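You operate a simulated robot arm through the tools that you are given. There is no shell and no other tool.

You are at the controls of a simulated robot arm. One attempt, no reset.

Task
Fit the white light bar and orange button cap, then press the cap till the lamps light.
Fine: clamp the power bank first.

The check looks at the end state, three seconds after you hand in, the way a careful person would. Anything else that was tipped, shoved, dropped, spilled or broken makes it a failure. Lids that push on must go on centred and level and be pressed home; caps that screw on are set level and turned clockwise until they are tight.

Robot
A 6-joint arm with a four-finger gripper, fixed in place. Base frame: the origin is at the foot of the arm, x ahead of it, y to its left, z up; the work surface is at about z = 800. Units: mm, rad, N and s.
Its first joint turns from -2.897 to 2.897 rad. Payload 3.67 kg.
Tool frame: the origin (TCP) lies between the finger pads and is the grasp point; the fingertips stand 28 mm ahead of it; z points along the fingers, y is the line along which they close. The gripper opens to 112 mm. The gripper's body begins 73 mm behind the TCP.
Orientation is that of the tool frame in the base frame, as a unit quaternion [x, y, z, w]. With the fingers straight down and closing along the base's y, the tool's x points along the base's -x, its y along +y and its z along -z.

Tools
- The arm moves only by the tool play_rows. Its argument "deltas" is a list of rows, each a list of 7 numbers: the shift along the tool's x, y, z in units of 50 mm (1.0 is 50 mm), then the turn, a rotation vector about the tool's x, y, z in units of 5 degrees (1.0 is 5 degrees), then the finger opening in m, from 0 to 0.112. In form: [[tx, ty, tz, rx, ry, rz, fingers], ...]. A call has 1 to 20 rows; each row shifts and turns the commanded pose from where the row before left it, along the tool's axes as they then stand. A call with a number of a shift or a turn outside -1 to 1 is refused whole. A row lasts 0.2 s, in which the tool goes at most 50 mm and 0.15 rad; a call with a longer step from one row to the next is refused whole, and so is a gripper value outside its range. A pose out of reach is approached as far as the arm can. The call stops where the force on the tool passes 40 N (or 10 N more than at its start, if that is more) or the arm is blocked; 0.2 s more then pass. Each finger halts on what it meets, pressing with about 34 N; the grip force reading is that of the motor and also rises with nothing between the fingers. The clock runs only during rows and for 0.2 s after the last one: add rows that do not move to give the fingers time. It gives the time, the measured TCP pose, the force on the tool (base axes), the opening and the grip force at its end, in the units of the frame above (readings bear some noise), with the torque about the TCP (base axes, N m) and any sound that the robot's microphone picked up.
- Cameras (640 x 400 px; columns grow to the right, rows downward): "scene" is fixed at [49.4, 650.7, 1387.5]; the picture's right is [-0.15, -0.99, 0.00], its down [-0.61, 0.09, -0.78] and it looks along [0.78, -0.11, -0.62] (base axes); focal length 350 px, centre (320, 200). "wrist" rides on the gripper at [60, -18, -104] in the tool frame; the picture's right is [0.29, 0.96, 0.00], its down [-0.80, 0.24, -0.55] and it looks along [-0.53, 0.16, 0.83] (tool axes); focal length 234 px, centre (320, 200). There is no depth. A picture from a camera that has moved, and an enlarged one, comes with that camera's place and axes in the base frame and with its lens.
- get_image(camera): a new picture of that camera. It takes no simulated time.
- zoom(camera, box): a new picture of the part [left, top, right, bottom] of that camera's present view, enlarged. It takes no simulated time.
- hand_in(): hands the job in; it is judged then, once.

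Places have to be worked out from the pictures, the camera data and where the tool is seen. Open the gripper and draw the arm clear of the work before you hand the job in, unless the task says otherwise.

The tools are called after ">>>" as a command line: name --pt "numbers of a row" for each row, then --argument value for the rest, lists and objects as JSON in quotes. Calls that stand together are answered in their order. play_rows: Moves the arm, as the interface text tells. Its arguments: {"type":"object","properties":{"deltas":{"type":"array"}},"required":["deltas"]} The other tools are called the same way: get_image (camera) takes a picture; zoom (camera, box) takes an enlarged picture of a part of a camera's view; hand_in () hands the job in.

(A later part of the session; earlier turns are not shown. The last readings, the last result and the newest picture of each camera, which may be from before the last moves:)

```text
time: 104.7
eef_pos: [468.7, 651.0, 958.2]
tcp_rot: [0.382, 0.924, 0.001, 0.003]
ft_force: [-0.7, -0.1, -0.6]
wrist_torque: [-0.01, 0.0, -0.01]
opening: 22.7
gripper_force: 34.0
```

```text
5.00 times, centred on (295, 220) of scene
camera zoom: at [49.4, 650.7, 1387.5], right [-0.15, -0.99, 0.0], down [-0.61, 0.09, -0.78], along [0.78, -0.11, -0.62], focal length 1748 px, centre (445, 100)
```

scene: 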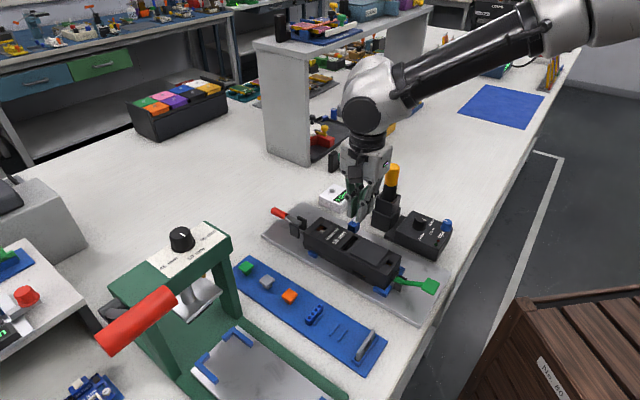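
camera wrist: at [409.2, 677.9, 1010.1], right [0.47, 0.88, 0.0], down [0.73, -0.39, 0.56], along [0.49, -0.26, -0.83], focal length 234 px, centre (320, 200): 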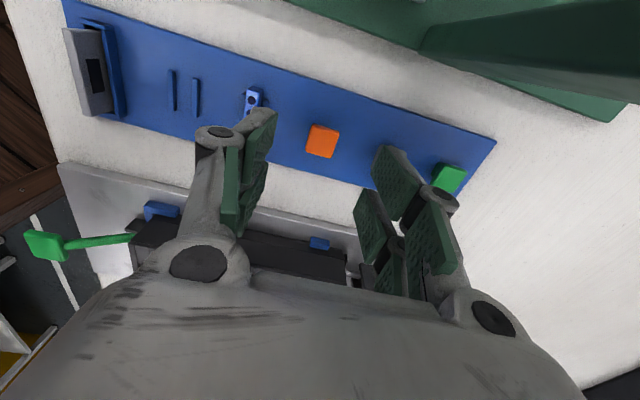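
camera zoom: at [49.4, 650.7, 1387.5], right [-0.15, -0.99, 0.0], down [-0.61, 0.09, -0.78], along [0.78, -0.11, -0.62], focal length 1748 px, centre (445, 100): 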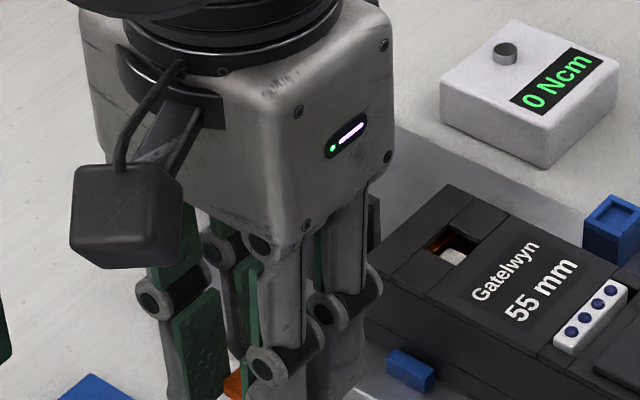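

The cap is held level. I'll carry it to a viewing spot 35 mm past the button hole to measure the hole and switch post before placing it.

>>> play_rows --pt "-0.55 0.104 0 0 0 0 0.01" --pt "-0.55 0.104 0 0 0 0 0.01" --pt "-0.55 0.104 0 0 0 0 0.01" --pt "-0.55 0.104 0 0 0 0 0.01" --pt "-0.55 0.104 0 0 0 0 0.01" --pt "-0.55 0.104 0 0 0 0 0.01" --pt "-0.55 0.106 0.18 0 0 0 0.01" --pt "0 0 0 0 0 0 0.01" --pt "0 0 0 0 0 0 0.01" --pt "0 0 0 0 0 0 0.01" --pt "0 0 0 0 0 0 0.01" --pt "0 0 0 0 0 0 0.01"

>>> get_image --camera "wrist"

>>> zoom --camera "wrist" --box '[310, 60, 370, 120]'

```text
time: 107.3
eef_pos: [630.2, 539.2, 950.7]
tcp_rot: [0.382, 0.924, 0.001, 0.001]
ft_force: [-0.1, 0.0, -0.2]
wrist_torque: [0.02, -0.03, -0.02]
opening: 22.8
gripper_force: 34.2
```

```text
taken
camera wrist: at [574.4, 569.6, 1053.4], right [0.47, 0.88, 0.0], down [0.73, -0.39, 0.56], along [0.49, -0.26, -0.83], focal length 234 px, centre (320, 200)
```

wrist: 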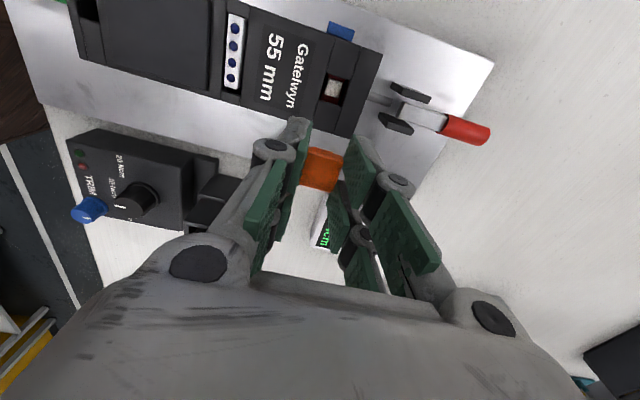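

```text
6.67 times, centred on (340, 90) of wrist
camera zoom: at [574.4, 569.6, 1053.4], right [0.47, 0.88, 0.0], down [0.73, -0.39, 0.56], along [0.49, -0.26, -0.83], focal length 1561 px, centre (187, 933)
```

zoom: 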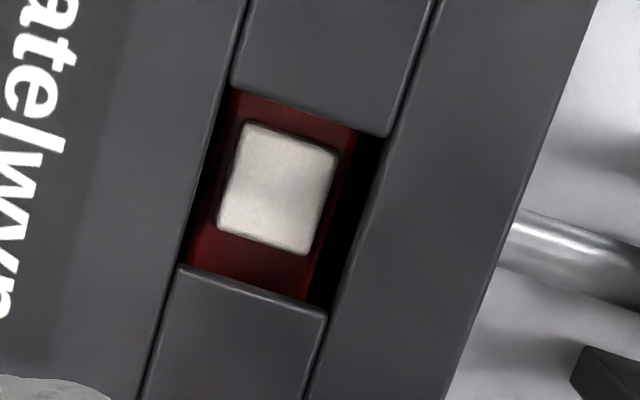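

The hole centre measures (35.05, 0.67) and the white post (35.1, 0.55) in the tool frame, so the post is centred in the hole. I'll shift the cap over it and lower to just above the bank to verify.

>>> play_rows --pt "0.351 0.009 0 0 0 0 0.01" --pt "0.351 0.009 0 0 0 0 0.01" --pt "0 0 0.3 0 0 0 0.01" --pt "0 0 0.3 0 0 0 0.01" --pt "0 0 0.25 0 0 0 0.01" --pt "0 0 0 0 0 0 0.01" --pt "0 0 0 0 0 0 0.01" --pt "0 0 0 0 0 0 0.01" --pt "0 0 0 0 0 0 0.01" --pt "0 0 0 0 0 0 0.01"

>>> zoom --camera "wrist" --box '[270, 80, 380, 190]'

>>> zoom --camera "scene" --box '[295, 195, 345, 245]'

```text
time: 109.5
eef_pos: [607.2, 564.2, 904.7]
tcp_rot: [0.383, 0.924, 0.0, 0.002]
ft_force: [0.3, -0.4, 0.0]
wrist_torque: [0.01, 0.02, -0.02]
opening: 22.7
gripper_force: 34.0
```

```text
3.64 times, centred on (325, 135) of wrist
camera zoom: at [551.5, 594.4, 1008.1], right [0.47, 0.88, 0.0], down [0.73, -0.39, 0.56], along [0.49, -0.26, -0.83], focal length 852 px, centre (302, 436)
```

zoom: 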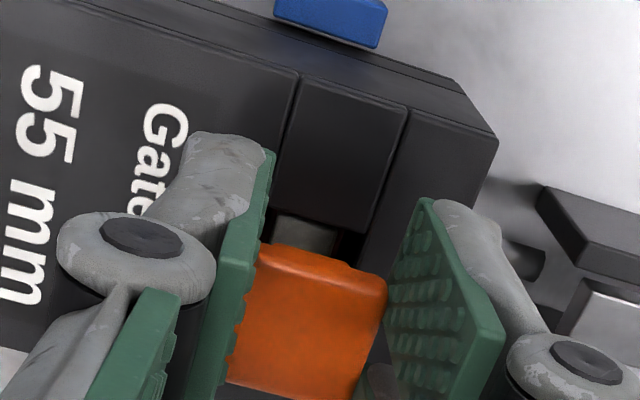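

```text
8.00 times, centred on (320, 220) of scene
camera zoom: at [49.4, 650.7, 1387.5], right [-0.15, -0.99, 0.0], down [-0.61, 0.09, -0.78], along [0.78, -0.11, -0.62], focal length 2797 px, centre (320, 40)
```

zoom: 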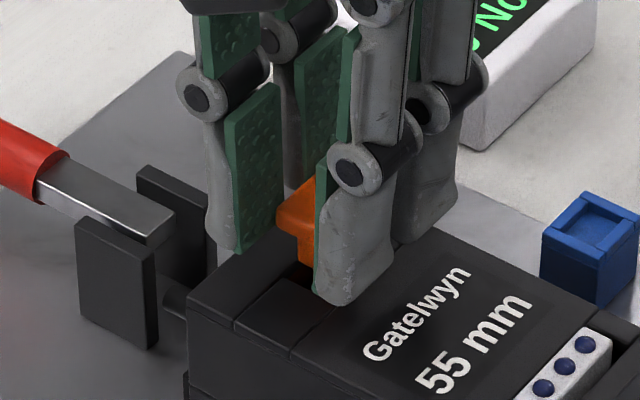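

Aligned to within 0.5 mm. I'll lower the cap's stem into the hole in small steps and watch for contact with the post.

>>> play_rows --pt "0.005 0.004 0.05 0 0 0 0.01" --pt "0 0 0.05 0 0 0 0.01" --pt "0 0 0.05 0 0 0 0.01" --pt "0 0 0 0 0 0 0.01" --pt "0 0 0 0 0 0 0.01" --pt "0 0 0 0 0 0 0.01"

>>> zoom --camera "scene" --box '[295, 195, 345, 245]'

>>> zoom --camera "wrist" --box '[270, 80, 380, 190]'

```text
time: 110.9
eef_pos: [607.4, 564.4, 896.1]
tcp_rot: [0.383, 0.924, 0.001, 0.001]
ft_force: [-0.2, 0.5, 0.7]
wrist_torque: [-0.02, 0.05, 0.01]
opening: 22.9
gripper_force: 34.3
```

```text
8.00 times, centred on (320, 220) of scene
camera zoom: at [49.4, 650.7, 1387.5], right [-0.15, -0.99, 0.0], down [-0.61, 0.09, -0.78], along [0.78, -0.11, -0.62], focal length 2797 px, centre (320, 40)
```

zoom: 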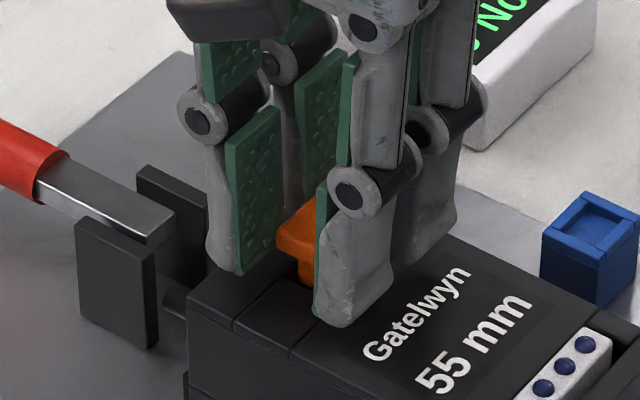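

```text
3.64 times, centred on (325, 135) of wrist
camera zoom: at [551.1, 594.4, 1000.7], right [0.47, 0.88, 0.0], down [0.73, -0.39, 0.56], along [0.49, -0.26, -0.83], focal length 852 px, centre (302, 436)
```

zoom: 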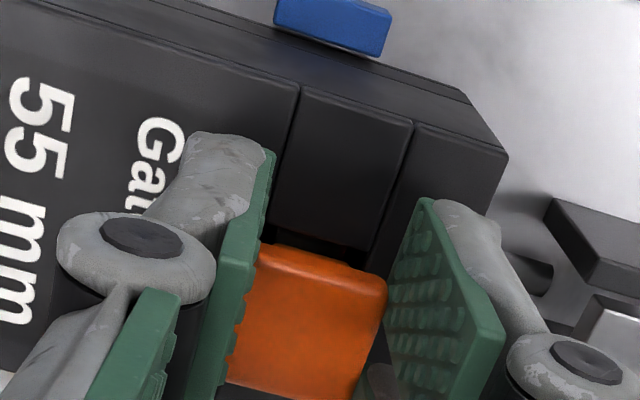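

The stem is about 5 mm into the hole with no contact. I'll continue down.

>>> play_rows --pt "0 0 0.03 0 0 0 0.01" --pt "0 0 0 0 0 0 0.01" --pt "0 0 0 0 0 0 0.01" --pt "0 0 0 0 0 0 0.01"

>>> play_rows --pt "0 0 0.02 0 0 0 0.01" --pt "0 0 0 0 0 0 0.01" --pt "0 0 0 0 0 0 0.01" --pt "0 0 0 0 0 0 0.01"

>>> play_rows --pt "0 0 0.02 0 0 0 0.01" --pt "0 0 0 0 0 0 0.01" --pt "0 0 0 0 0 0 0.01" --pt "0 0 0 0 0 0 0.01"

>>> zoom --camera "scene" --box '[295, 195, 345, 245]'

```text
time: 111.9
eef_pos: [607.7, 564.9, 895.9]
tcp_rot: [0.383, 0.924, 0.001, 0.001]
ft_force: [-0.3, 0.5, 0.5]
wrist_torque: [0.01, 0.0, 0.01]
opening: 22.3
gripper_force: 34.2
```

```text
time: 112.9
eef_pos: [607.8, 564.3, 895.2]
tcp_rot: [0.383, 0.924, 0.0, 0.001]
ft_force: [0.1, 0.9, -0.7]
wrist_torque: [0.01, 0.02, -0.01]
opening: 22.7
gripper_force: 33.8
```

```text
time: 113.9
eef_pos: [608.1, 563.7, 893.0]
tcp_rot: [0.383, 0.924, 0.0, 0.002]
ft_force: [-1.8, 1.0, 0.2]
wrist_torque: [0.07, 0.04, 0.0]
opening: 22.6
gripper_force: 34.0
```

```text
8.00 times, centred on (320, 220) of scene
camera zoom: at [49.4, 650.7, 1387.5], right [-0.15, -0.99, 0.0], down [-0.61, 0.09, -0.78], along [0.78, -0.11, -0.62], focal length 2797 px, centre (320, 40)
```

zoom: 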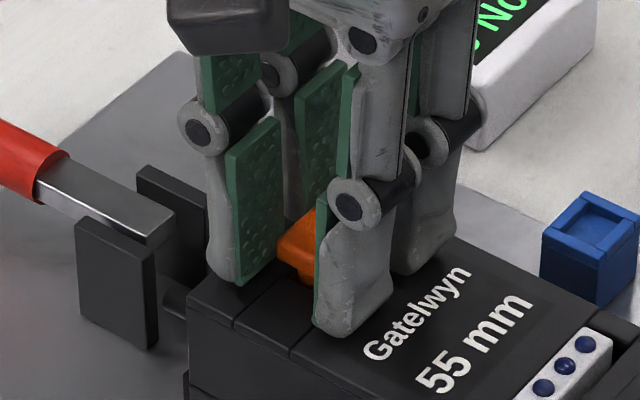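

>>> zoom --camera "wrist" --box '[270, 80, 380, 190]'

>>> play_rows --pt "0.02 0 0 0 0 0 0.01" --pt "0 0 0 0 0 0 0.01" --pt "0 0 0 0 0 0 0.01" --pt "0 0 0 0 0 0 0.01"

>>> zoom --camera "wrist" --box '[270, 80, 380, 190]'

```text
3.64 times, centred on (325, 135) of wrist
camera zoom: at [551.8, 594.3, 996.2], right [0.47, 0.88, 0.0], down [0.73, -0.39, 0.56], along [0.49, -0.26, -0.83], focal length 852 px, centre (302, 436)
```

zoom: 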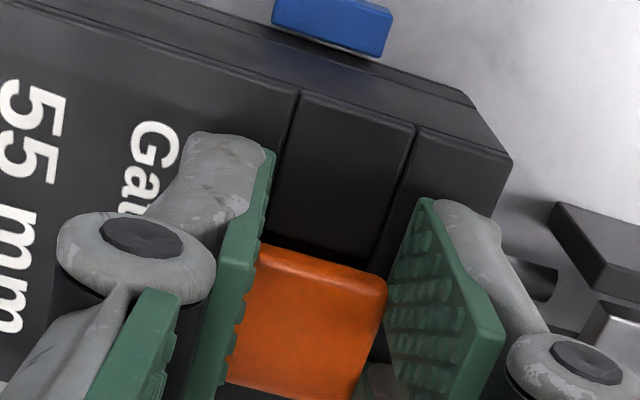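

```text
time: 114.9
eef_pos: [606.7, 564.2, 891.8]
tcp_rot: [0.382, 0.924, 0.0, 0.0]
ft_force: [-0.7, 1.1, 0.1]
wrist_torque: [0.02, 0.04, -0.02]
opening: 23.0
gripper_force: 33.6
```

```text
3.64 times, centred on (325, 135) of wrist
camera zoom: at [550.8, 594.3, 997.0], right [0.47, 0.88, 0.0], down [0.73, -0.39, 0.56], along [0.49, -0.26, -0.83], focal length 852 px, centre (302, 436)
```

zoom: 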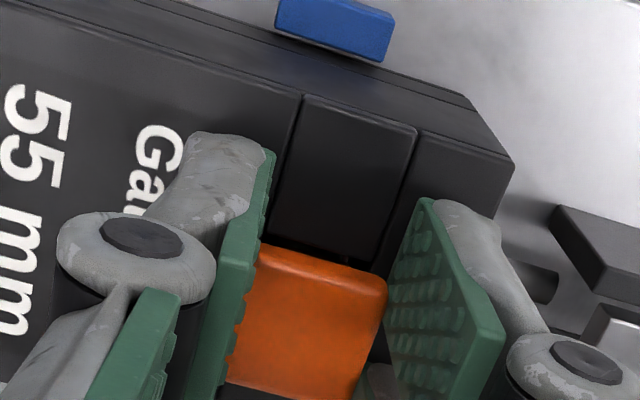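

Still centred (hole at 0.35, 0.25 against cap at 0, −0.3) and no contact yet. I'll go down another millimetre or so.

>>> play_rows --pt "0 0.004 0.02 0 0 0 0.01" --pt "0 0 0 0 0 0 0.01" --pt "0 0 0 0 0 0 0.01" --pt "0 0 0 0 0 0 0.01"

>>> play_rows --pt "0 0 0.016 0 0 0 0.01" --pt "0 0 0 0 0 0 0.01" --pt "0 0 0 0 0 0 0.01" --pt "0 0 0 0 0 0 0.01"

>>> zoom --camera "scene" --box '[295, 195, 345, 245]'

```text
time: 115.9
eef_pos: [608.1, 564.2, 893.3]
tcp_rot: [0.384, 0.924, 0.001, 0.001]
ft_force: [-0.3, 0.1, 0.8]
wrist_torque: [0.0, 0.01, -0.01]
opening: 22.8
gripper_force: 33.9
```

```text
time: 116.9
eef_pos: [607.3, 564.5, 891.1]
tcp_rot: [0.382, 0.924, 0.0, 0.001]
ft_force: [0.1, 0.3, 0.9]
wrist_torque: [0.0, 0.0, 0.0]
opening: 22.6
gripper_force: 33.6
```

```text
8.00 times, centred on (320, 220) of scene
camera zoom: at [49.4, 650.7, 1387.5], right [-0.15, -0.99, 0.0], down [-0.61, 0.09, -0.78], along [0.78, -0.11, -0.62], focal length 2797 px, centre (320, 40)
```

zoom: 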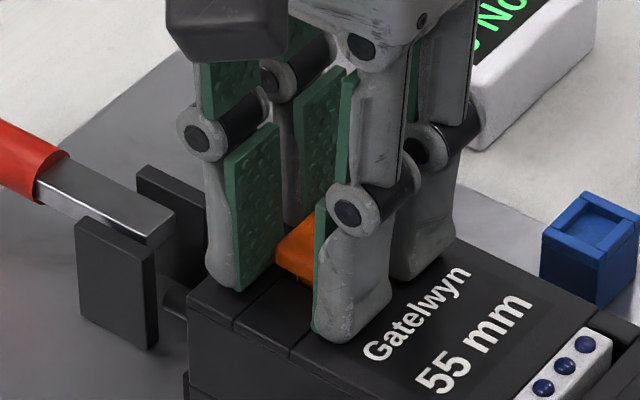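

>>> play_rows --pt "0 0 0.02 0 0 0 0.01" --pt "0 0 0 0 0 0 0.01" --pt "0 0 0 0 0 0 0.01" --pt "0 0 0 0 0 0 0.01"

>>> play_rows --pt "0 0 0.02 0 0 0 0.01" --pt "0 0 0 0 0 0 0.01" --pt "0 0 0 0 0 0 0.01" --pt "0 0 0 0 0 0 0.01"

>>> zoom --camera "scene" --box '[295, 195, 345, 245]'

>>> zoom --camera "wrist" --box '[270, 80, 380, 190]'

```text
time: 117.9
eef_pos: [607.1, 564.3, 890.1]
tcp_rot: [0.382, 0.924, 0.001, 0.001]
ft_force: [0.8, 0.3, 0.9]
wrist_torque: [0.02, 0.01, -0.02]
opening: 22.4
gripper_force: 34.2
heard: click
```

```text
time: 118.9
eef_pos: [607.0, 562.8, 889.9]
tcp_rot: [0.382, 0.924, 0.0, 0.001]
ft_force: [-0.9, 0.5, 2.5]
wrist_torque: [0.04, -0.01, 0.0]
opening: 22.7
gripper_force: 34.1
```

```text
8.00 times, centred on (320, 220) of scene
camera zoom: at [49.4, 650.7, 1387.5], right [-0.15, -0.99, 0.0], down [-0.61, 0.09, -0.78], along [0.78, -0.11, -0.62], focal length 2797 px, centre (320, 40)
```

zoom: 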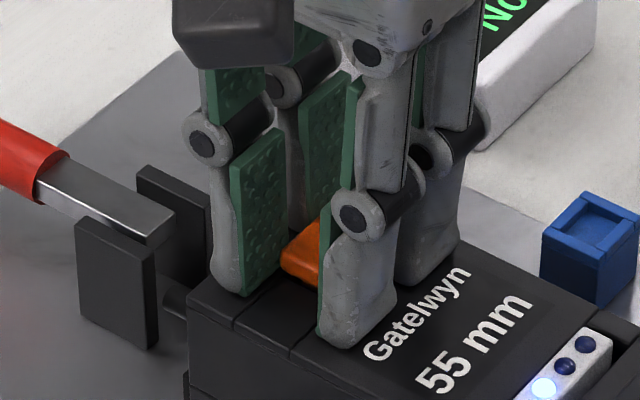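

```text
3.64 times, centred on (325, 135) of wrist
camera zoom: at [550.6, 593.4, 993.2], right [0.47, 0.88, 0.0], down [0.73, -0.39, 0.56], along [0.49, -0.26, -0.83], focal length 852 px, centre (302, 436)
```

zoom: 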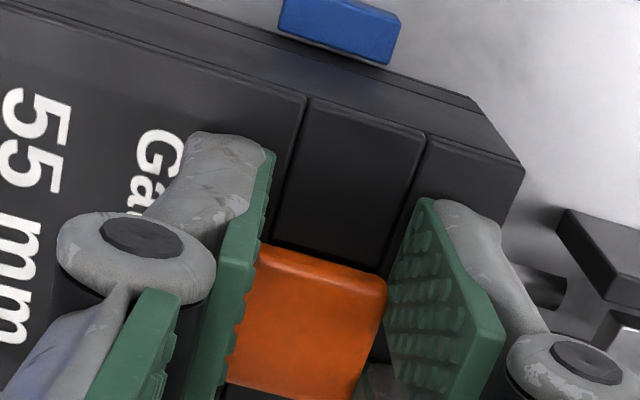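

I heard a click, and at least one lamp has come on. I'll look at the whole light bar.

>>> zoom --camera "scene" --box '[325, 215, 385, 265]'

>>> play_rows --pt "0 0 0 0 0 0 0.01" --pt "0 0 0 0 0 0 0.01"

>>> zoom --camera "scene" --box '[325, 215, 385, 265]'

```text
8.00 times, centred on (355, 240) of scene
camera zoom: at [49.4, 650.7, 1387.5], right [-0.15, -0.99, 0.0], down [-0.61, 0.09, -0.78], along [0.78, -0.11, -0.62], focal length 2797 px, centre (40, -120)
```

zoom: 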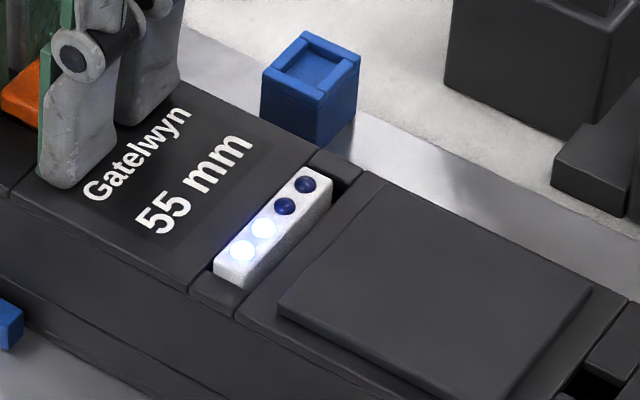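

```text
time: 119.5
eef_pos: [605.9, 563.3, 889.2]
tcp_rot: [0.383, 0.924, 0.001, 0.001]
ft_force: [0.1, -0.1, 2.4]
wrist_torque: [0.0, -0.01, -0.03]
opening: 22.6
gripper_force: 33.8
```

```text
8.00 times, centred on (355, 240) of scene
camera zoom: at [49.4, 650.7, 1387.5], right [-0.15, -0.99, 0.0], down [-0.61, 0.09, -0.78], along [0.78, -0.11, -0.62], focal length 2797 px, centre (40, -120)
```

zoom: 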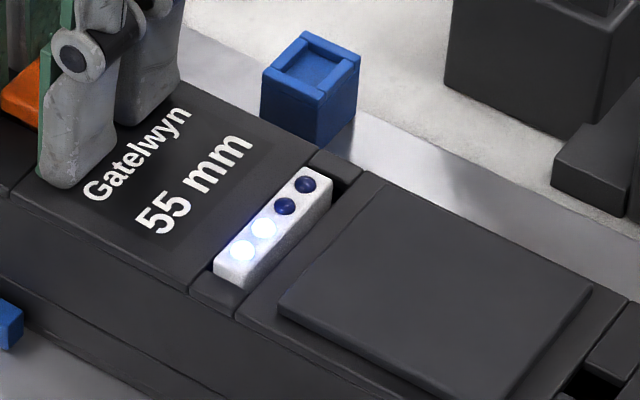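

Two of the four lamps are lit and steady, like a charge indicator. I'll release the cap, rise slightly and see how the cap sits and whether the lamps stay on.

>>> play_rows --pt "0 0 0 0 0 0 0.024" --pt "0 0 0 0 0 0 0.028" --pt "0 0 0 0 0 0 0.03" --pt "0 0 -0.1 0 0 0 0.03" --pt "0 0 -0.3 0 0 0 0.034" --pt "0 0 -0.5 0 0 0 0.05" --pt "0 0 -0.5 0 0 0 0.06" --pt "0 0 0 0 0 0 0.06" --pt "0 0 0 0 0 0 0.06"

>>> get_image --camera "wrist"

>>> zoom --camera "wrist" --box '[270, 80, 370, 180]'

>>> zoom --camera "scene" --box '[300, 205, 375, 260]'

```text
time: 121.5
eef_pos: [609.5, 562.9, 959.2]
tcp_rot: [0.383, 0.924, 0.0, 0.001]
ft_force: [-0.2, -0.2, -0.1]
wrist_torque: [-0.01, 0.01, -0.01]
opening: 59.9
gripper_force: 0.1
```

```text
taken
camera wrist: at [552.2, 593.8, 1063.1], right [0.47, 0.88, 0.0], down [0.73, -0.39, 0.56], along [0.49, -0.26, -0.83], focal length 234 px, centre (320, 200)
```

wrist: 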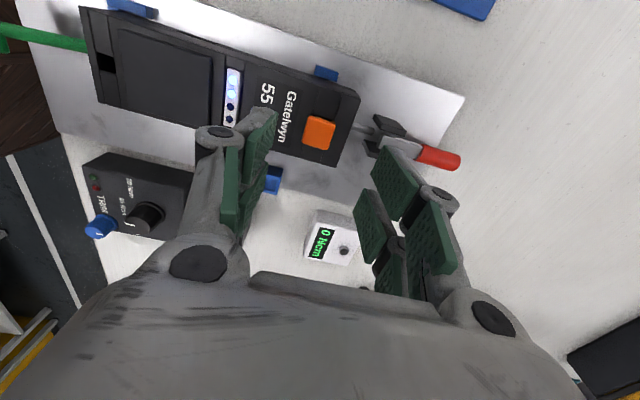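

```text
4.00 times, centred on (320, 130) of wrist
camera zoom: at [552.2, 593.8, 1063.1], right [0.47, 0.88, 0.0], down [0.73, -0.39, 0.56], along [0.49, -0.26, -0.83], focal length 937 px, centre (320, 480)
```

zoom: 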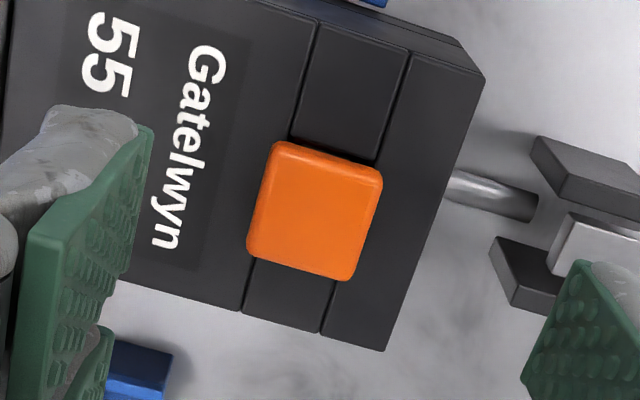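

```text
7.27 times, centred on (338, 232) of scene
camera zoom: at [49.4, 650.7, 1387.5], right [-0.15, -0.99, 0.0], down [-0.61, 0.09, -0.78], along [0.78, -0.11, -0.62], focal length 2542 px, centre (193, -36)
```

zoom: 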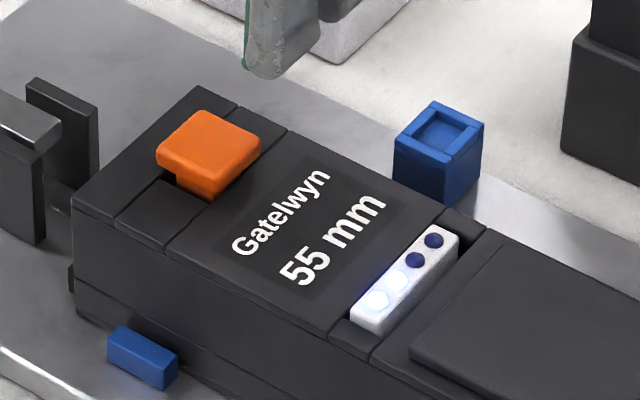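

The cap sits level over the post with its flange slightly proud, spring-supported, and two lamps are still lit. I'll wait a few seconds to see whether the lamps are latched.

>>> play_rows --pt "0 0 0 0 0 0 0.06" --pt "0 0 0 0 0 0 0.06" --pt "0 0 0 0 0 0 0.06" --pt "0 0 0 0 0 0 0.06" --pt "0 0 0 0 0 0 0.06" --pt "0 0 0 0 0 0 0.06" --pt "0 0 0 0 0 0 0.06" --pt "0 0 0 0 0 0 0.06" --pt "0 0 0 0 0 0 0.06" --pt "0 0 0 0 0 0 0.06" --pt "0 0 0 0 0 0 0.06" --pt "0 0 0 0 0 0 0.06" --pt "0 0 0 0 0 0 0.06" --pt "0 0 0 0 0 0 0.06" --pt "0 0 0 0 0 0 0.06" --pt "0 0 0 0 0 0 0.06" --pt "0 0 0 0 0 0 0.06" --pt "0 0 0 0 0 0 0.06" --pt "0 0 0 0 0 0 0.06" --pt "0 0 0 0 0 0 0.06"

>>> zoom --camera "scene" --box '[300, 205, 375, 260]'

>>> zoom --camera "scene" --box '[310, 210, 335, 235]'

>>> zoom --camera "wrist" --box '[210, 55, 250, 135]'

```text
time: 125.7
eef_pos: [607.1, 564.1, 959.9]
tcp_rot: [0.382, 0.924, 0.0, 0.001]
ft_force: [-0.4, 0.0, -0.1]
wrist_torque: [0.02, -0.02, 0.02]
opening: 59.9
gripper_force: 0.1
```

```text
7.27 times, centred on (338, 232) of scene
camera zoom: at [49.4, 650.7, 1387.5], right [-0.15, -0.99, 0.0], down [-0.61, 0.09, -0.78], along [0.78, -0.11, -0.62], focal length 2542 px, centre (193, -36)
```

zoom: 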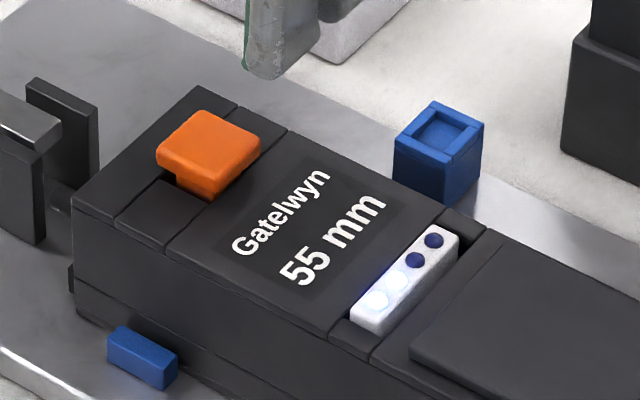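

```text
16.00 times, centred on (322, 222) of scene
camera zoom: at [49.4, 650.7, 1387.5], right [-0.15, -0.99, 0.0], down [-0.61, 0.09, -0.78], along [0.78, -0.11, -0.62], focal length 5593 px, centre (280, -160)
```

zoom: 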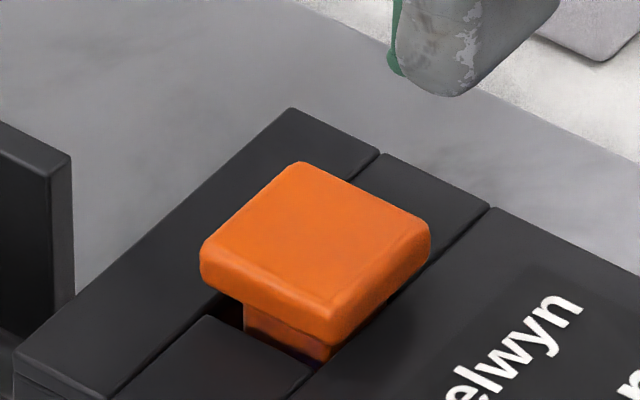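

```text
5.00 times, centred on (230, 95) of wrist
camera zoom: at [552.2, 593.8, 1063.0], right [0.47, 0.88, 0.0], down [0.73, -0.39, 0.56], along [0.49, -0.26, -0.83], focal length 1171 px, centre (770, 725)
```

zoom: 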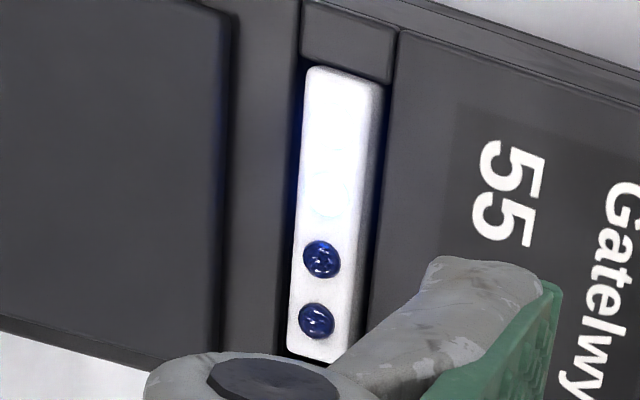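

The lamps stay latched on. To make sure the cap is pressed home and the switch is properly actuated, I'll press it squarely from above with closed fingers, listening for clicks and watching the lamps.

>>> play_rows --pt "0.005 -0.028 0 0 0 0 0.02" --pt "0 0 0.4 0 0 0 0.0" --pt "0 0 0.4 0 0 0 0.0" --pt "0 0 0.3 0 0 0 0.0" --pt "0 0 0 0 0 0 0.0" --pt "0 0 0 0 0 0 0.0" --pt "0 0 0 0 0 0 0.0" --pt "0 0 0 0 0 0 0.0"

>>> zoom --camera "scene" --box '[295, 195, 355, 250]'

>>> zoom --camera "wrist" --box '[270, 80, 380, 190]'

```text
time: 127.5
eef_pos: [604.3, 563.0, 904.7]
tcp_rot: [0.382, 0.924, 0.001, 0.0]
ft_force: [0.7, 0.0, 0.7]
wrist_torque: [0.04, 0.03, 0.02]
opening: 0.0
gripper_force: 34.8
```

```text
7.27 times, centred on (325, 222) of scene
camera zoom: at [49.4, 650.7, 1387.5], right [-0.15, -0.99, 0.0], down [-0.61, 0.09, -0.78], along [0.78, -0.11, -0.62], focal length 2542 px, centre (284, 36)
```

zoom: 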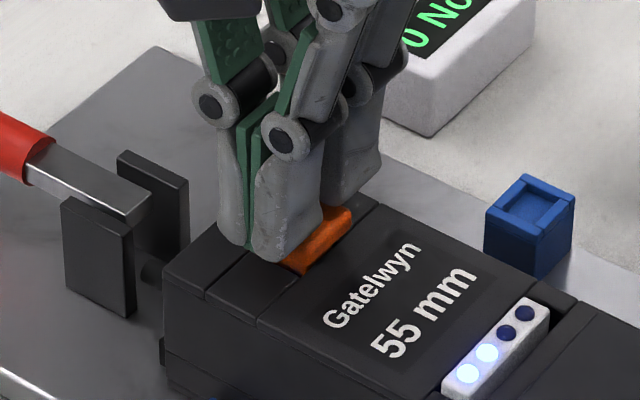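

```text
3.64 times, centred on (325, 135) of wrist
camera zoom: at [549.1, 593.0, 1007.5], right [0.47, 0.88, 0.0], down [0.73, -0.39, 0.56], along [0.49, -0.26, -0.83], focal length 852 px, centre (302, 436)
```

zoom: 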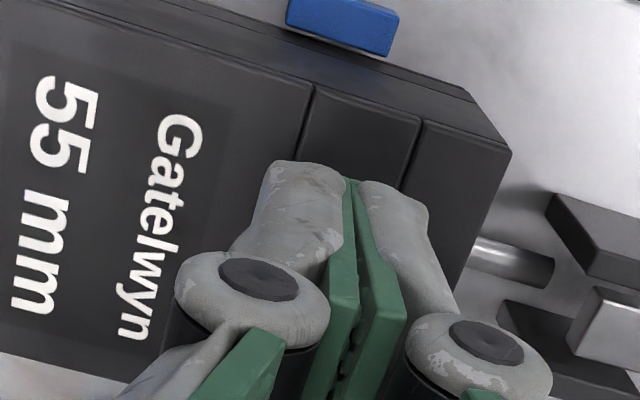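

The fingers are within about 1.5 mm of the cap's centre. I'll trim and press down slowly.

>>> play_rows --pt "-0.024 0.018 0.06 0 0 0 0.0" --pt "0 0 0.04 0 0 0 0.0" --pt "0 0 0 0 0 0 0.0" --pt "0 0 0 0 0 0 0.0" --pt "0 0 0 0 0 0 0.0"

>>> play_rows --pt "0 0 0.03 0 0 0 0.0" --pt "0 0 0 0 0 0 0.0" --pt "0 0 0 0 0 0 0.0"

>>> zoom --camera "scene" --box '[295, 195, 365, 255]'

```text
time: 128.7
eef_pos: [606.8, 563.7, 899.9]
tcp_rot: [0.384, 0.924, 0.0, 0.001]
ft_force: [-0.8, 0.5, 0.0]
wrist_torque: [0.0, -0.01, -0.01]
opening: 0.0
gripper_force: 34.3
```

```text
time: 129.5
eef_pos: [606.5, 562.8, 898.0]
tcp_rot: [0.382, 0.924, 0.001, 0.001]
ft_force: [0.0, -0.5, 0.5]
wrist_torque: [-0.01, -0.03, -0.01]
opening: 6.0
gripper_force: 34.1
```

```text
6.67 times, centred on (330, 225) of scene
camera zoom: at [49.4, 650.7, 1387.5], right [-0.15, -0.99, 0.0], down [-0.61, 0.09, -0.78], along [0.78, -0.11, -0.62], focal length 2330 px, centre (253, 33)
```

zoom: 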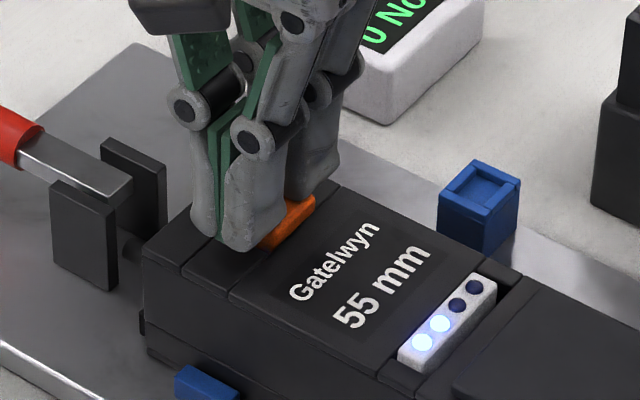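

>>> play_rows --pt "0 0 0.02 0 0 0 0.0" --pt "0 0 0 0 0 0 0.0" --pt "0 0 0 0 0 0 0.0"

>>> play_rows --pt "0 0 0.02 0 0 0 0.0" --pt "0 0 0 0 0 0 0.0" --pt "0 0 0 0 0 0 0.0"

>>> zoom --camera "scene" --box '[295, 195, 365, 255]'

```text
time: 130.3
eef_pos: [607.4, 563.8, 897.0]
tcp_rot: [0.383, 0.924, 0.001, 0.002]
ft_force: [-0.9, -0.2, 1.3]
wrist_torque: [0.02, 0.03, 0.0]
opening: 5.9
gripper_force: 33.7
heard: click
```

```text
time: 131.1
eef_pos: [606.0, 563.2, 895.9]
tcp_rot: [0.383, 0.924, 0.0, 0.002]
ft_force: [0.3, -0.9, 1.4]
wrist_torque: [0.03, 0.04, -0.03]
opening: 5.9
gripper_force: 34.1
```

```text
6.67 times, centred on (330, 225) of scene
camera zoom: at [49.4, 650.7, 1387.5], right [-0.15, -0.99, 0.0], down [-0.61, 0.09, -0.78], along [0.78, -0.11, -0.62], focal length 2330 px, centre (253, 33)
```

zoom: 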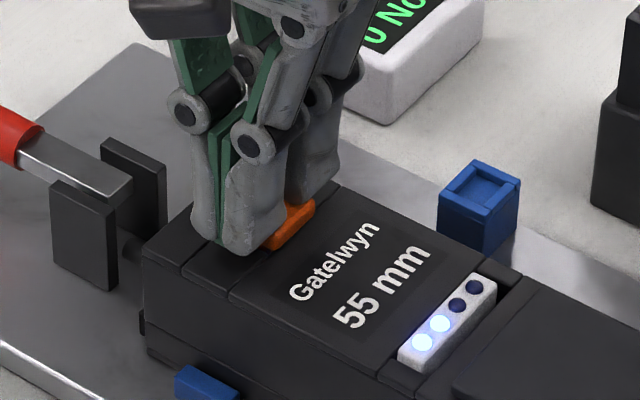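

A second click, and the lamps stay lit at two. I'll press on gently until the cap bottoms out.

>>> play_rows --pt "0 0 0.02 0 0 0 0.0" --pt "0 0 0 0 0 0 0.0" --pt "0 0 0 0 0 0 0.0"

>>> play_rows --pt "0 0 0.02 0 0 0 0.0" --pt "0 0 0 0 0 0 0.0" --pt "0 0 0 0 0 0 0.0"

>>> play_rows --pt "0 0 0.02 0 0 0 0.0" --pt "0 0 0 0 0 0 0.0" --pt "0 0 0 0 0 0 0.0"

>>> zoom --camera "scene" --box '[295, 195, 365, 255]'

```text
time: 131.9
eef_pos: [606.8, 564.2, 895.3]
tcp_rot: [0.383, 0.924, 0.0, 0.001]
ft_force: [-1.7, 0.2, 4.1]
wrist_torque: [0.02, 0.01, -0.02]
opening: 6.2
gripper_force: 33.7
```

```text
time: 132.7
eef_pos: [605.6, 562.9, 895.3]
tcp_rot: [0.382, 0.924, 0.0, 0.001]
ft_force: [0.9, 1.3, 8.5]
wrist_torque: [0.03, 0.0, -0.02]
opening: 6.5
gripper_force: 34.1
```

```text
time: 133.5
eef_pos: [606.6, 563.4, 893.8]
tcp_rot: [0.383, 0.924, 0.002, 0.002]
ft_force: [3.5, 3.6, 20.0]
wrist_torque: [0.09, -0.08, 0.03]
opening: 6.0
gripper_force: 33.9
```

```text
6.67 times, centred on (330, 225) of scene
camera zoom: at [49.4, 650.7, 1387.5], right [-0.15, -0.99, 0.0], down [-0.61, 0.09, -0.78], along [0.78, -0.11, -0.62], focal length 2330 px, centre (253, 33)
```

zoom: 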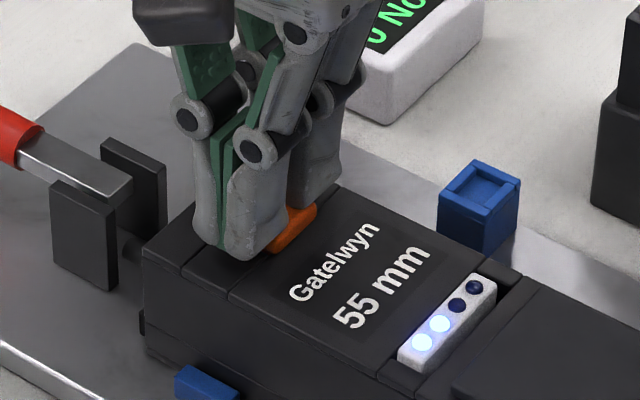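

The cap bottomed firmly at 20 N and the lamps remain lit. I'll open slightly, rise straight up and inspect the cap and lamps.

>>> play_rows --pt "0 0 -0.02 0 0 0 0.012" --pt "0 0 -0.04 0 0 0 0.016" --pt "0 0 -0.1 0 0 0 0.02" --pt "0 0 -0.3 0 0 0 0.03" --pt "0 0 -0.5 0 0 0 0.06" --pt "0 0 -0.5 0 0 0 0.06" --pt "0 0 0 0 0 0 0.06" --pt "0 0 0 0 0 0 0.06"

>>> zoom --camera "scene" --box '[300, 205, 375, 260]'

>>> zoom --camera "scene" --box '[310, 210, 335, 235]'

>>> zoom --camera "wrist" --box '[200, 50, 380, 190]'

```text
time: 135.3
eef_pos: [605.7, 562.8, 966.0]
tcp_rot: [0.383, 0.924, 0.0, 0.001]
ft_force: [0.7, 0.5, -0.1]
wrist_torque: [-0.01, 0.02, 0.03]
opening: 60.0
gripper_force: 0.0
```

```text
7.27 times, centred on (338, 232) of scene
camera zoom: at [49.4, 650.7, 1387.5], right [-0.15, -0.99, 0.0], down [-0.61, 0.09, -0.78], along [0.78, -0.11, -0.62], focal length 2542 px, centre (193, -36)
```

zoom: 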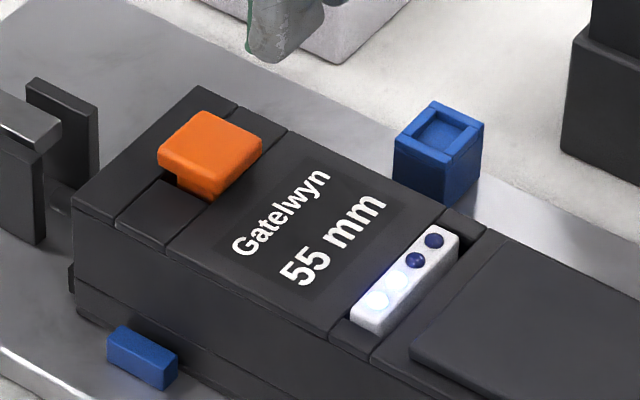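

```text
16.00 times, centred on (322, 222) of scene
camera zoom: at [49.4, 650.7, 1387.5], right [-0.15, -0.99, 0.0], down [-0.61, 0.09, -0.78], along [0.78, -0.11, -0.62], focal length 5593 px, centre (280, -160)
```

zoom: 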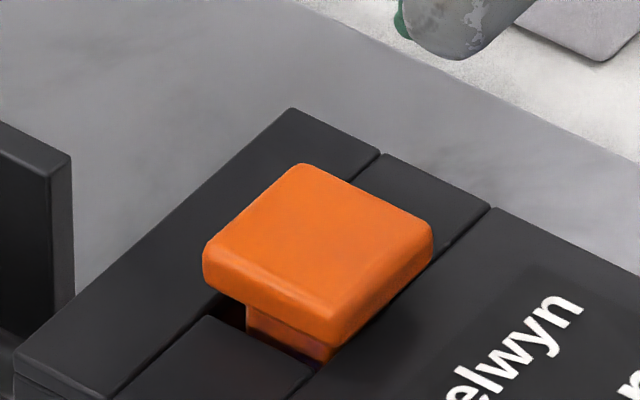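

```text
2.86 times, centred on (290, 120) of wrist
camera zoom: at [549.7, 593.4, 1070.9], right [0.47, 0.88, 0.0], down [0.73, -0.39, 0.56], along [0.49, -0.26, -0.83], focal length 669 px, centre (406, 429)
```

zoom: 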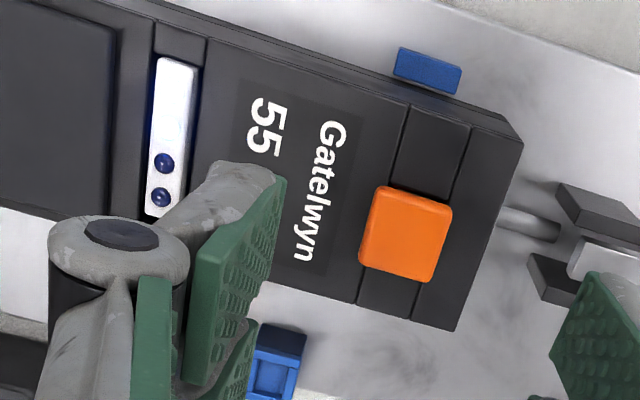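

The cap is level and centred, and the lamps stay lit. I'll retreat upward and check the overall scene, including the clamp, against the starting picture.

>>> play_rows --pt "0.5 -0.3 -0.5 0 0 0 0.06" --pt "0.5 -0.3 -0.5 0 0 0 0.06" --pt "0.5 -0.5 -0.4 0 0 0 0.06" --pt "0.5 -0.6 0 0 0 0 0.06" --pt "0.5 -0.6 0 0 0 0 0.06" --pt "0.5 -0.6 0 0 0 0 0.06" --pt "0 0 0 0 0 0 0.06" --pt "0 0 0 0 0 0 0.06"

>>> get_image --camera "scene"

>>> get_image --camera "wrist"

>>> zoom --camera "scene" --box '[260, 190, 340, 260]'

```text
time: 137.1
eef_pos: [395.5, 568.1, 1032.5]
tcp_rot: [0.382, 0.924, 0.001, 0.001]
ft_force: [0.7, -0.6, -0.2]
wrist_torque: [-0.01, 0.0, -0.02]
opening: 60.1
gripper_force: 0.1
```

```text
taken
```

scene: 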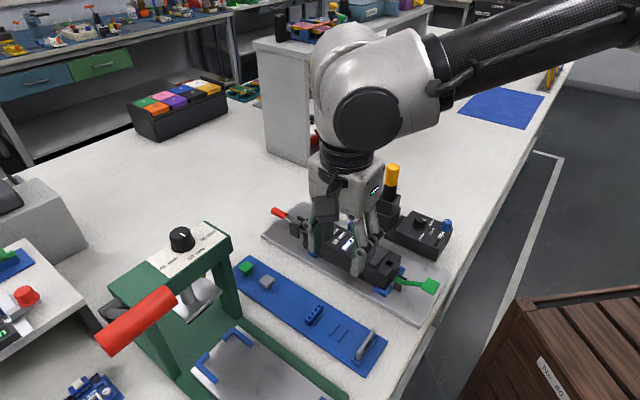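

```text
taken
camera wrist: at [339.1, 597.4, 1136.7], right [0.47, 0.88, 0.0], down [0.73, -0.39, 0.56], along [0.49, -0.26, -0.83], focal length 234 px, centre (320, 200)
```

wrist: 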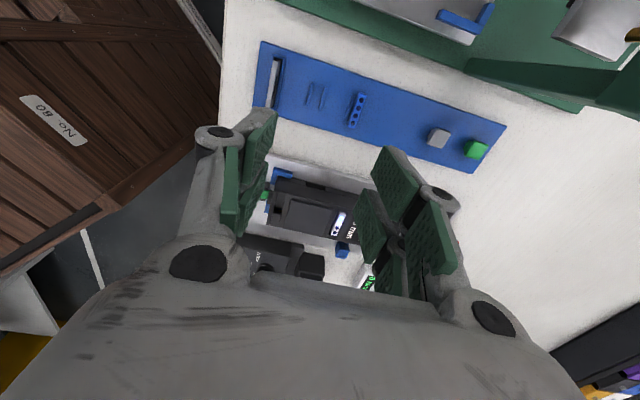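

```text
5.71 times, centred on (300, 225) of scene
camera zoom: at [49.4, 650.7, 1387.5], right [-0.15, -0.99, 0.0], down [-0.61, 0.09, -0.78], along [0.78, -0.11, -0.62], focal length 1998 px, centre (434, 57)
```

zoom: 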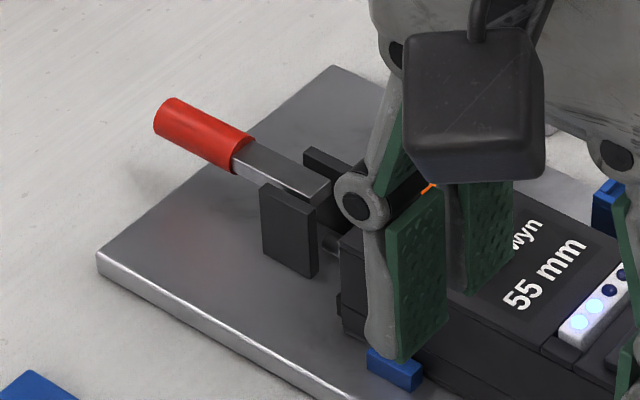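

Everything looks undisturbed and the lamps are lit. I'll draw the arm back to near its starting pose for a clear final look.

>>> play_rows --pt "-0.145 -0.39 -0.425 0 0 0 0.08" --pt "-0.145 -0.39 -0.425 0 0 0 0.1" --pt "-0.145 -0.39 -0.425 0 0 0 0.1" --pt "-0.145 -0.39 -0.425 0 0 0 0.1" --pt "0 0 0 0 0 -1 0.1" --pt "0 0 0 0 0 -1 0.1" --pt "0 0 0 0 0 -1 0.1" --pt "0 0 0 0 0 -1 0.1" --pt "0 0 0 0 0 -1 0.1" --pt "0 0 0 0 0 -1 0.1" --pt "0 0 0 0 0 -1 0.1" --pt "0 0 0 0 0 -1 0.1" --pt "0 0 0 0 0 -1 0.1" --pt "0 0 0 0 0 0 0.1" --pt "0 0 0 0 0 0 0.1"

>>> get_image --camera "scene"

>>> zoom --camera "scene" --box '[255, 185, 455, 330]'

>>> get_image --camera "wrist"

```text
time: 140.3
eef_pos: [362.5, 490.1, 1121.5]
tcp_rot: [0.0, 1.0, 0.0, 0.001]
ft_force: [-0.8, 0.1, -0.1]
wrist_torque: [0.01, -0.02, 0.03]
opening: 99.9
gripper_force: 0.0
```

```text
taken
```

scene: 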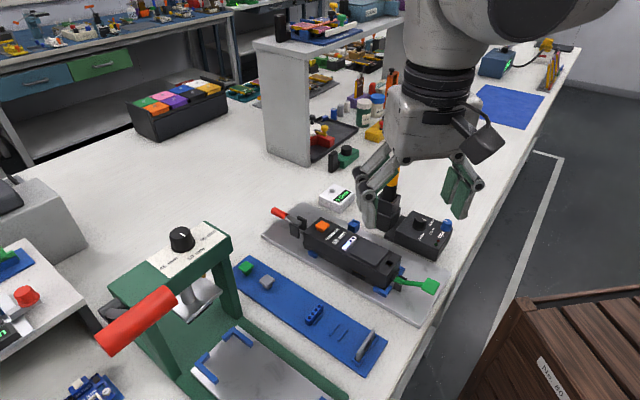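

```text
2.76 times, centred on (355, 258) of scene
camera zoom: at [49.4, 650.7, 1387.5], right [-0.15, -0.99, 0.0], down [-0.61, 0.09, -0.78], along [0.78, -0.11, -0.62], focal length 964 px, centre (223, 41)
```

zoom: 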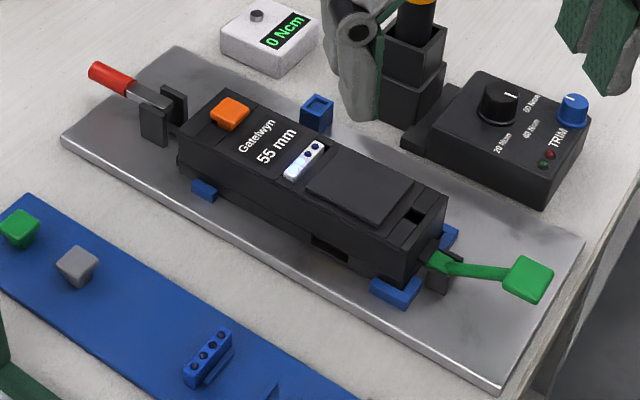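

```text
taken
camera wrist: at [302.4, 473.2, 1224.5], right [-0.29, 0.96, 0.0], down [0.8, 0.24, 0.56], along [0.53, 0.16, -0.83], focal length 234 px, centre (320, 200)
```

wrist: 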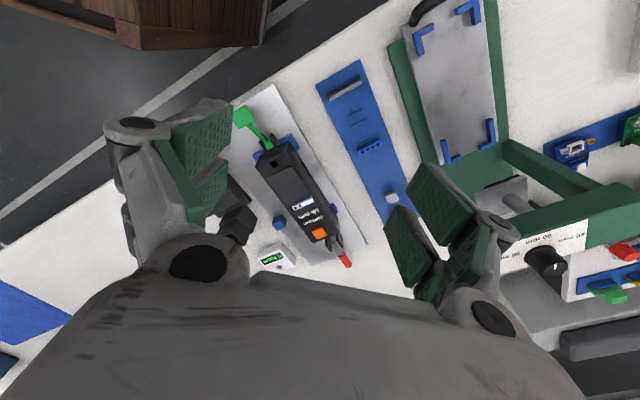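

From clear of the scene, I'll do a final close check of the clamp, the cap, the light bar and the green-end stops.

>>> zoom --camera "scene" --box '[265, 195, 325, 250]'

>>> zoom --camera "scene" --box '[365, 240, 445, 310]'

>>> zoom --camera "wrist" --box '[225, 100, 375, 275]'

>>> zoom --camera "wrist" --box '[290, 190, 370, 270]'

```text
7.27 times, centred on (295, 222) of scene
camera zoom: at [49.4, 650.7, 1387.5], right [-0.15, -0.99, 0.0], down [-0.61, 0.09, -0.78], along [0.78, -0.11, -0.62], focal length 2542 px, centre (502, 36)
```

zoom: 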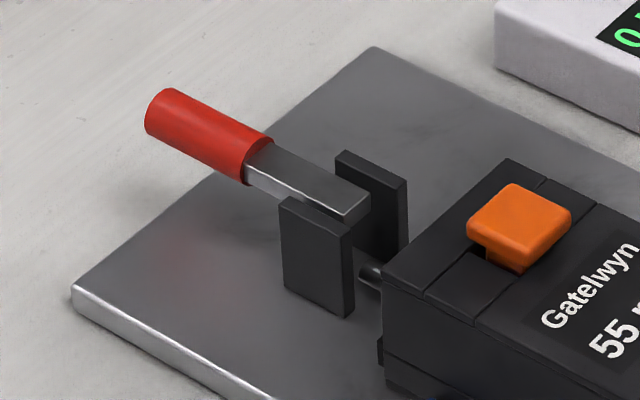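

```text
5.71 times, centred on (405, 275) of scene
camera zoom: at [49.4, 650.7, 1387.5], right [-0.15, -0.99, 0.0], down [-0.61, 0.09, -0.78], along [0.78, -0.11, -0.62], focal length 1998 px, centre (-166, -229)
```

zoom: 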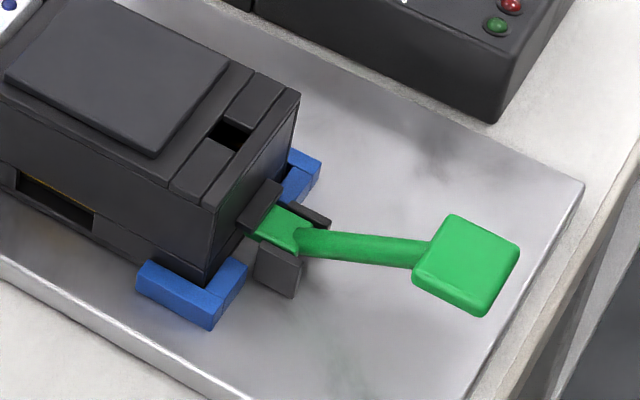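

```text
2.29 times, centred on (300, 188) of wrist
camera zoom: at [302.4, 473.2, 1224.5], right [-0.29, 0.96, 0.0], down [0.8, 0.24, 0.56], along [0.53, 0.16, -0.83], focal length 535 px, centre (366, 229)
```

zoom: 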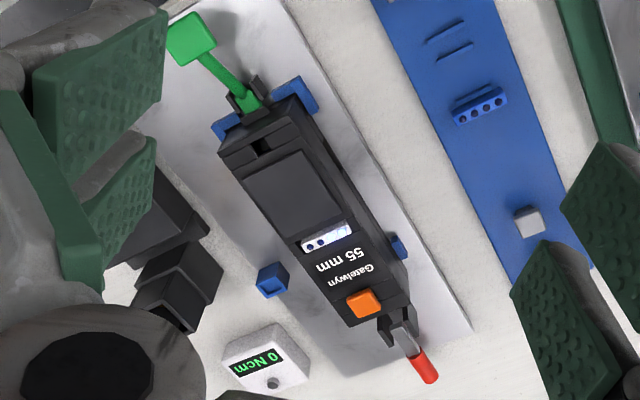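

```text
5.00 times, centred on (330, 230) of wrist
camera zoom: at [302.4, 473.2, 1224.5], right [-0.29, 0.96, 0.0], down [0.8, 0.24, 0.56], along [0.53, 0.16, -0.83], focal length 1171 px, centre (270, 50)
```

zoom: 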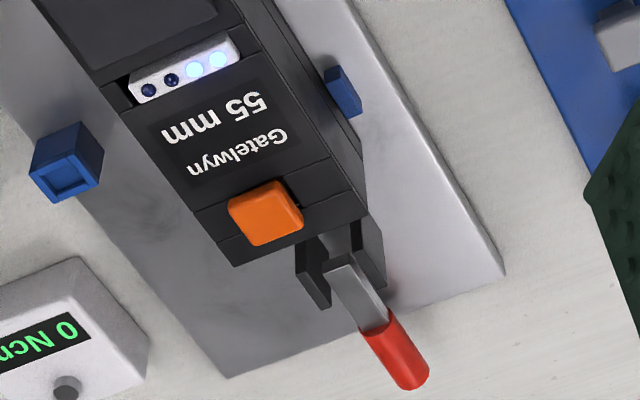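

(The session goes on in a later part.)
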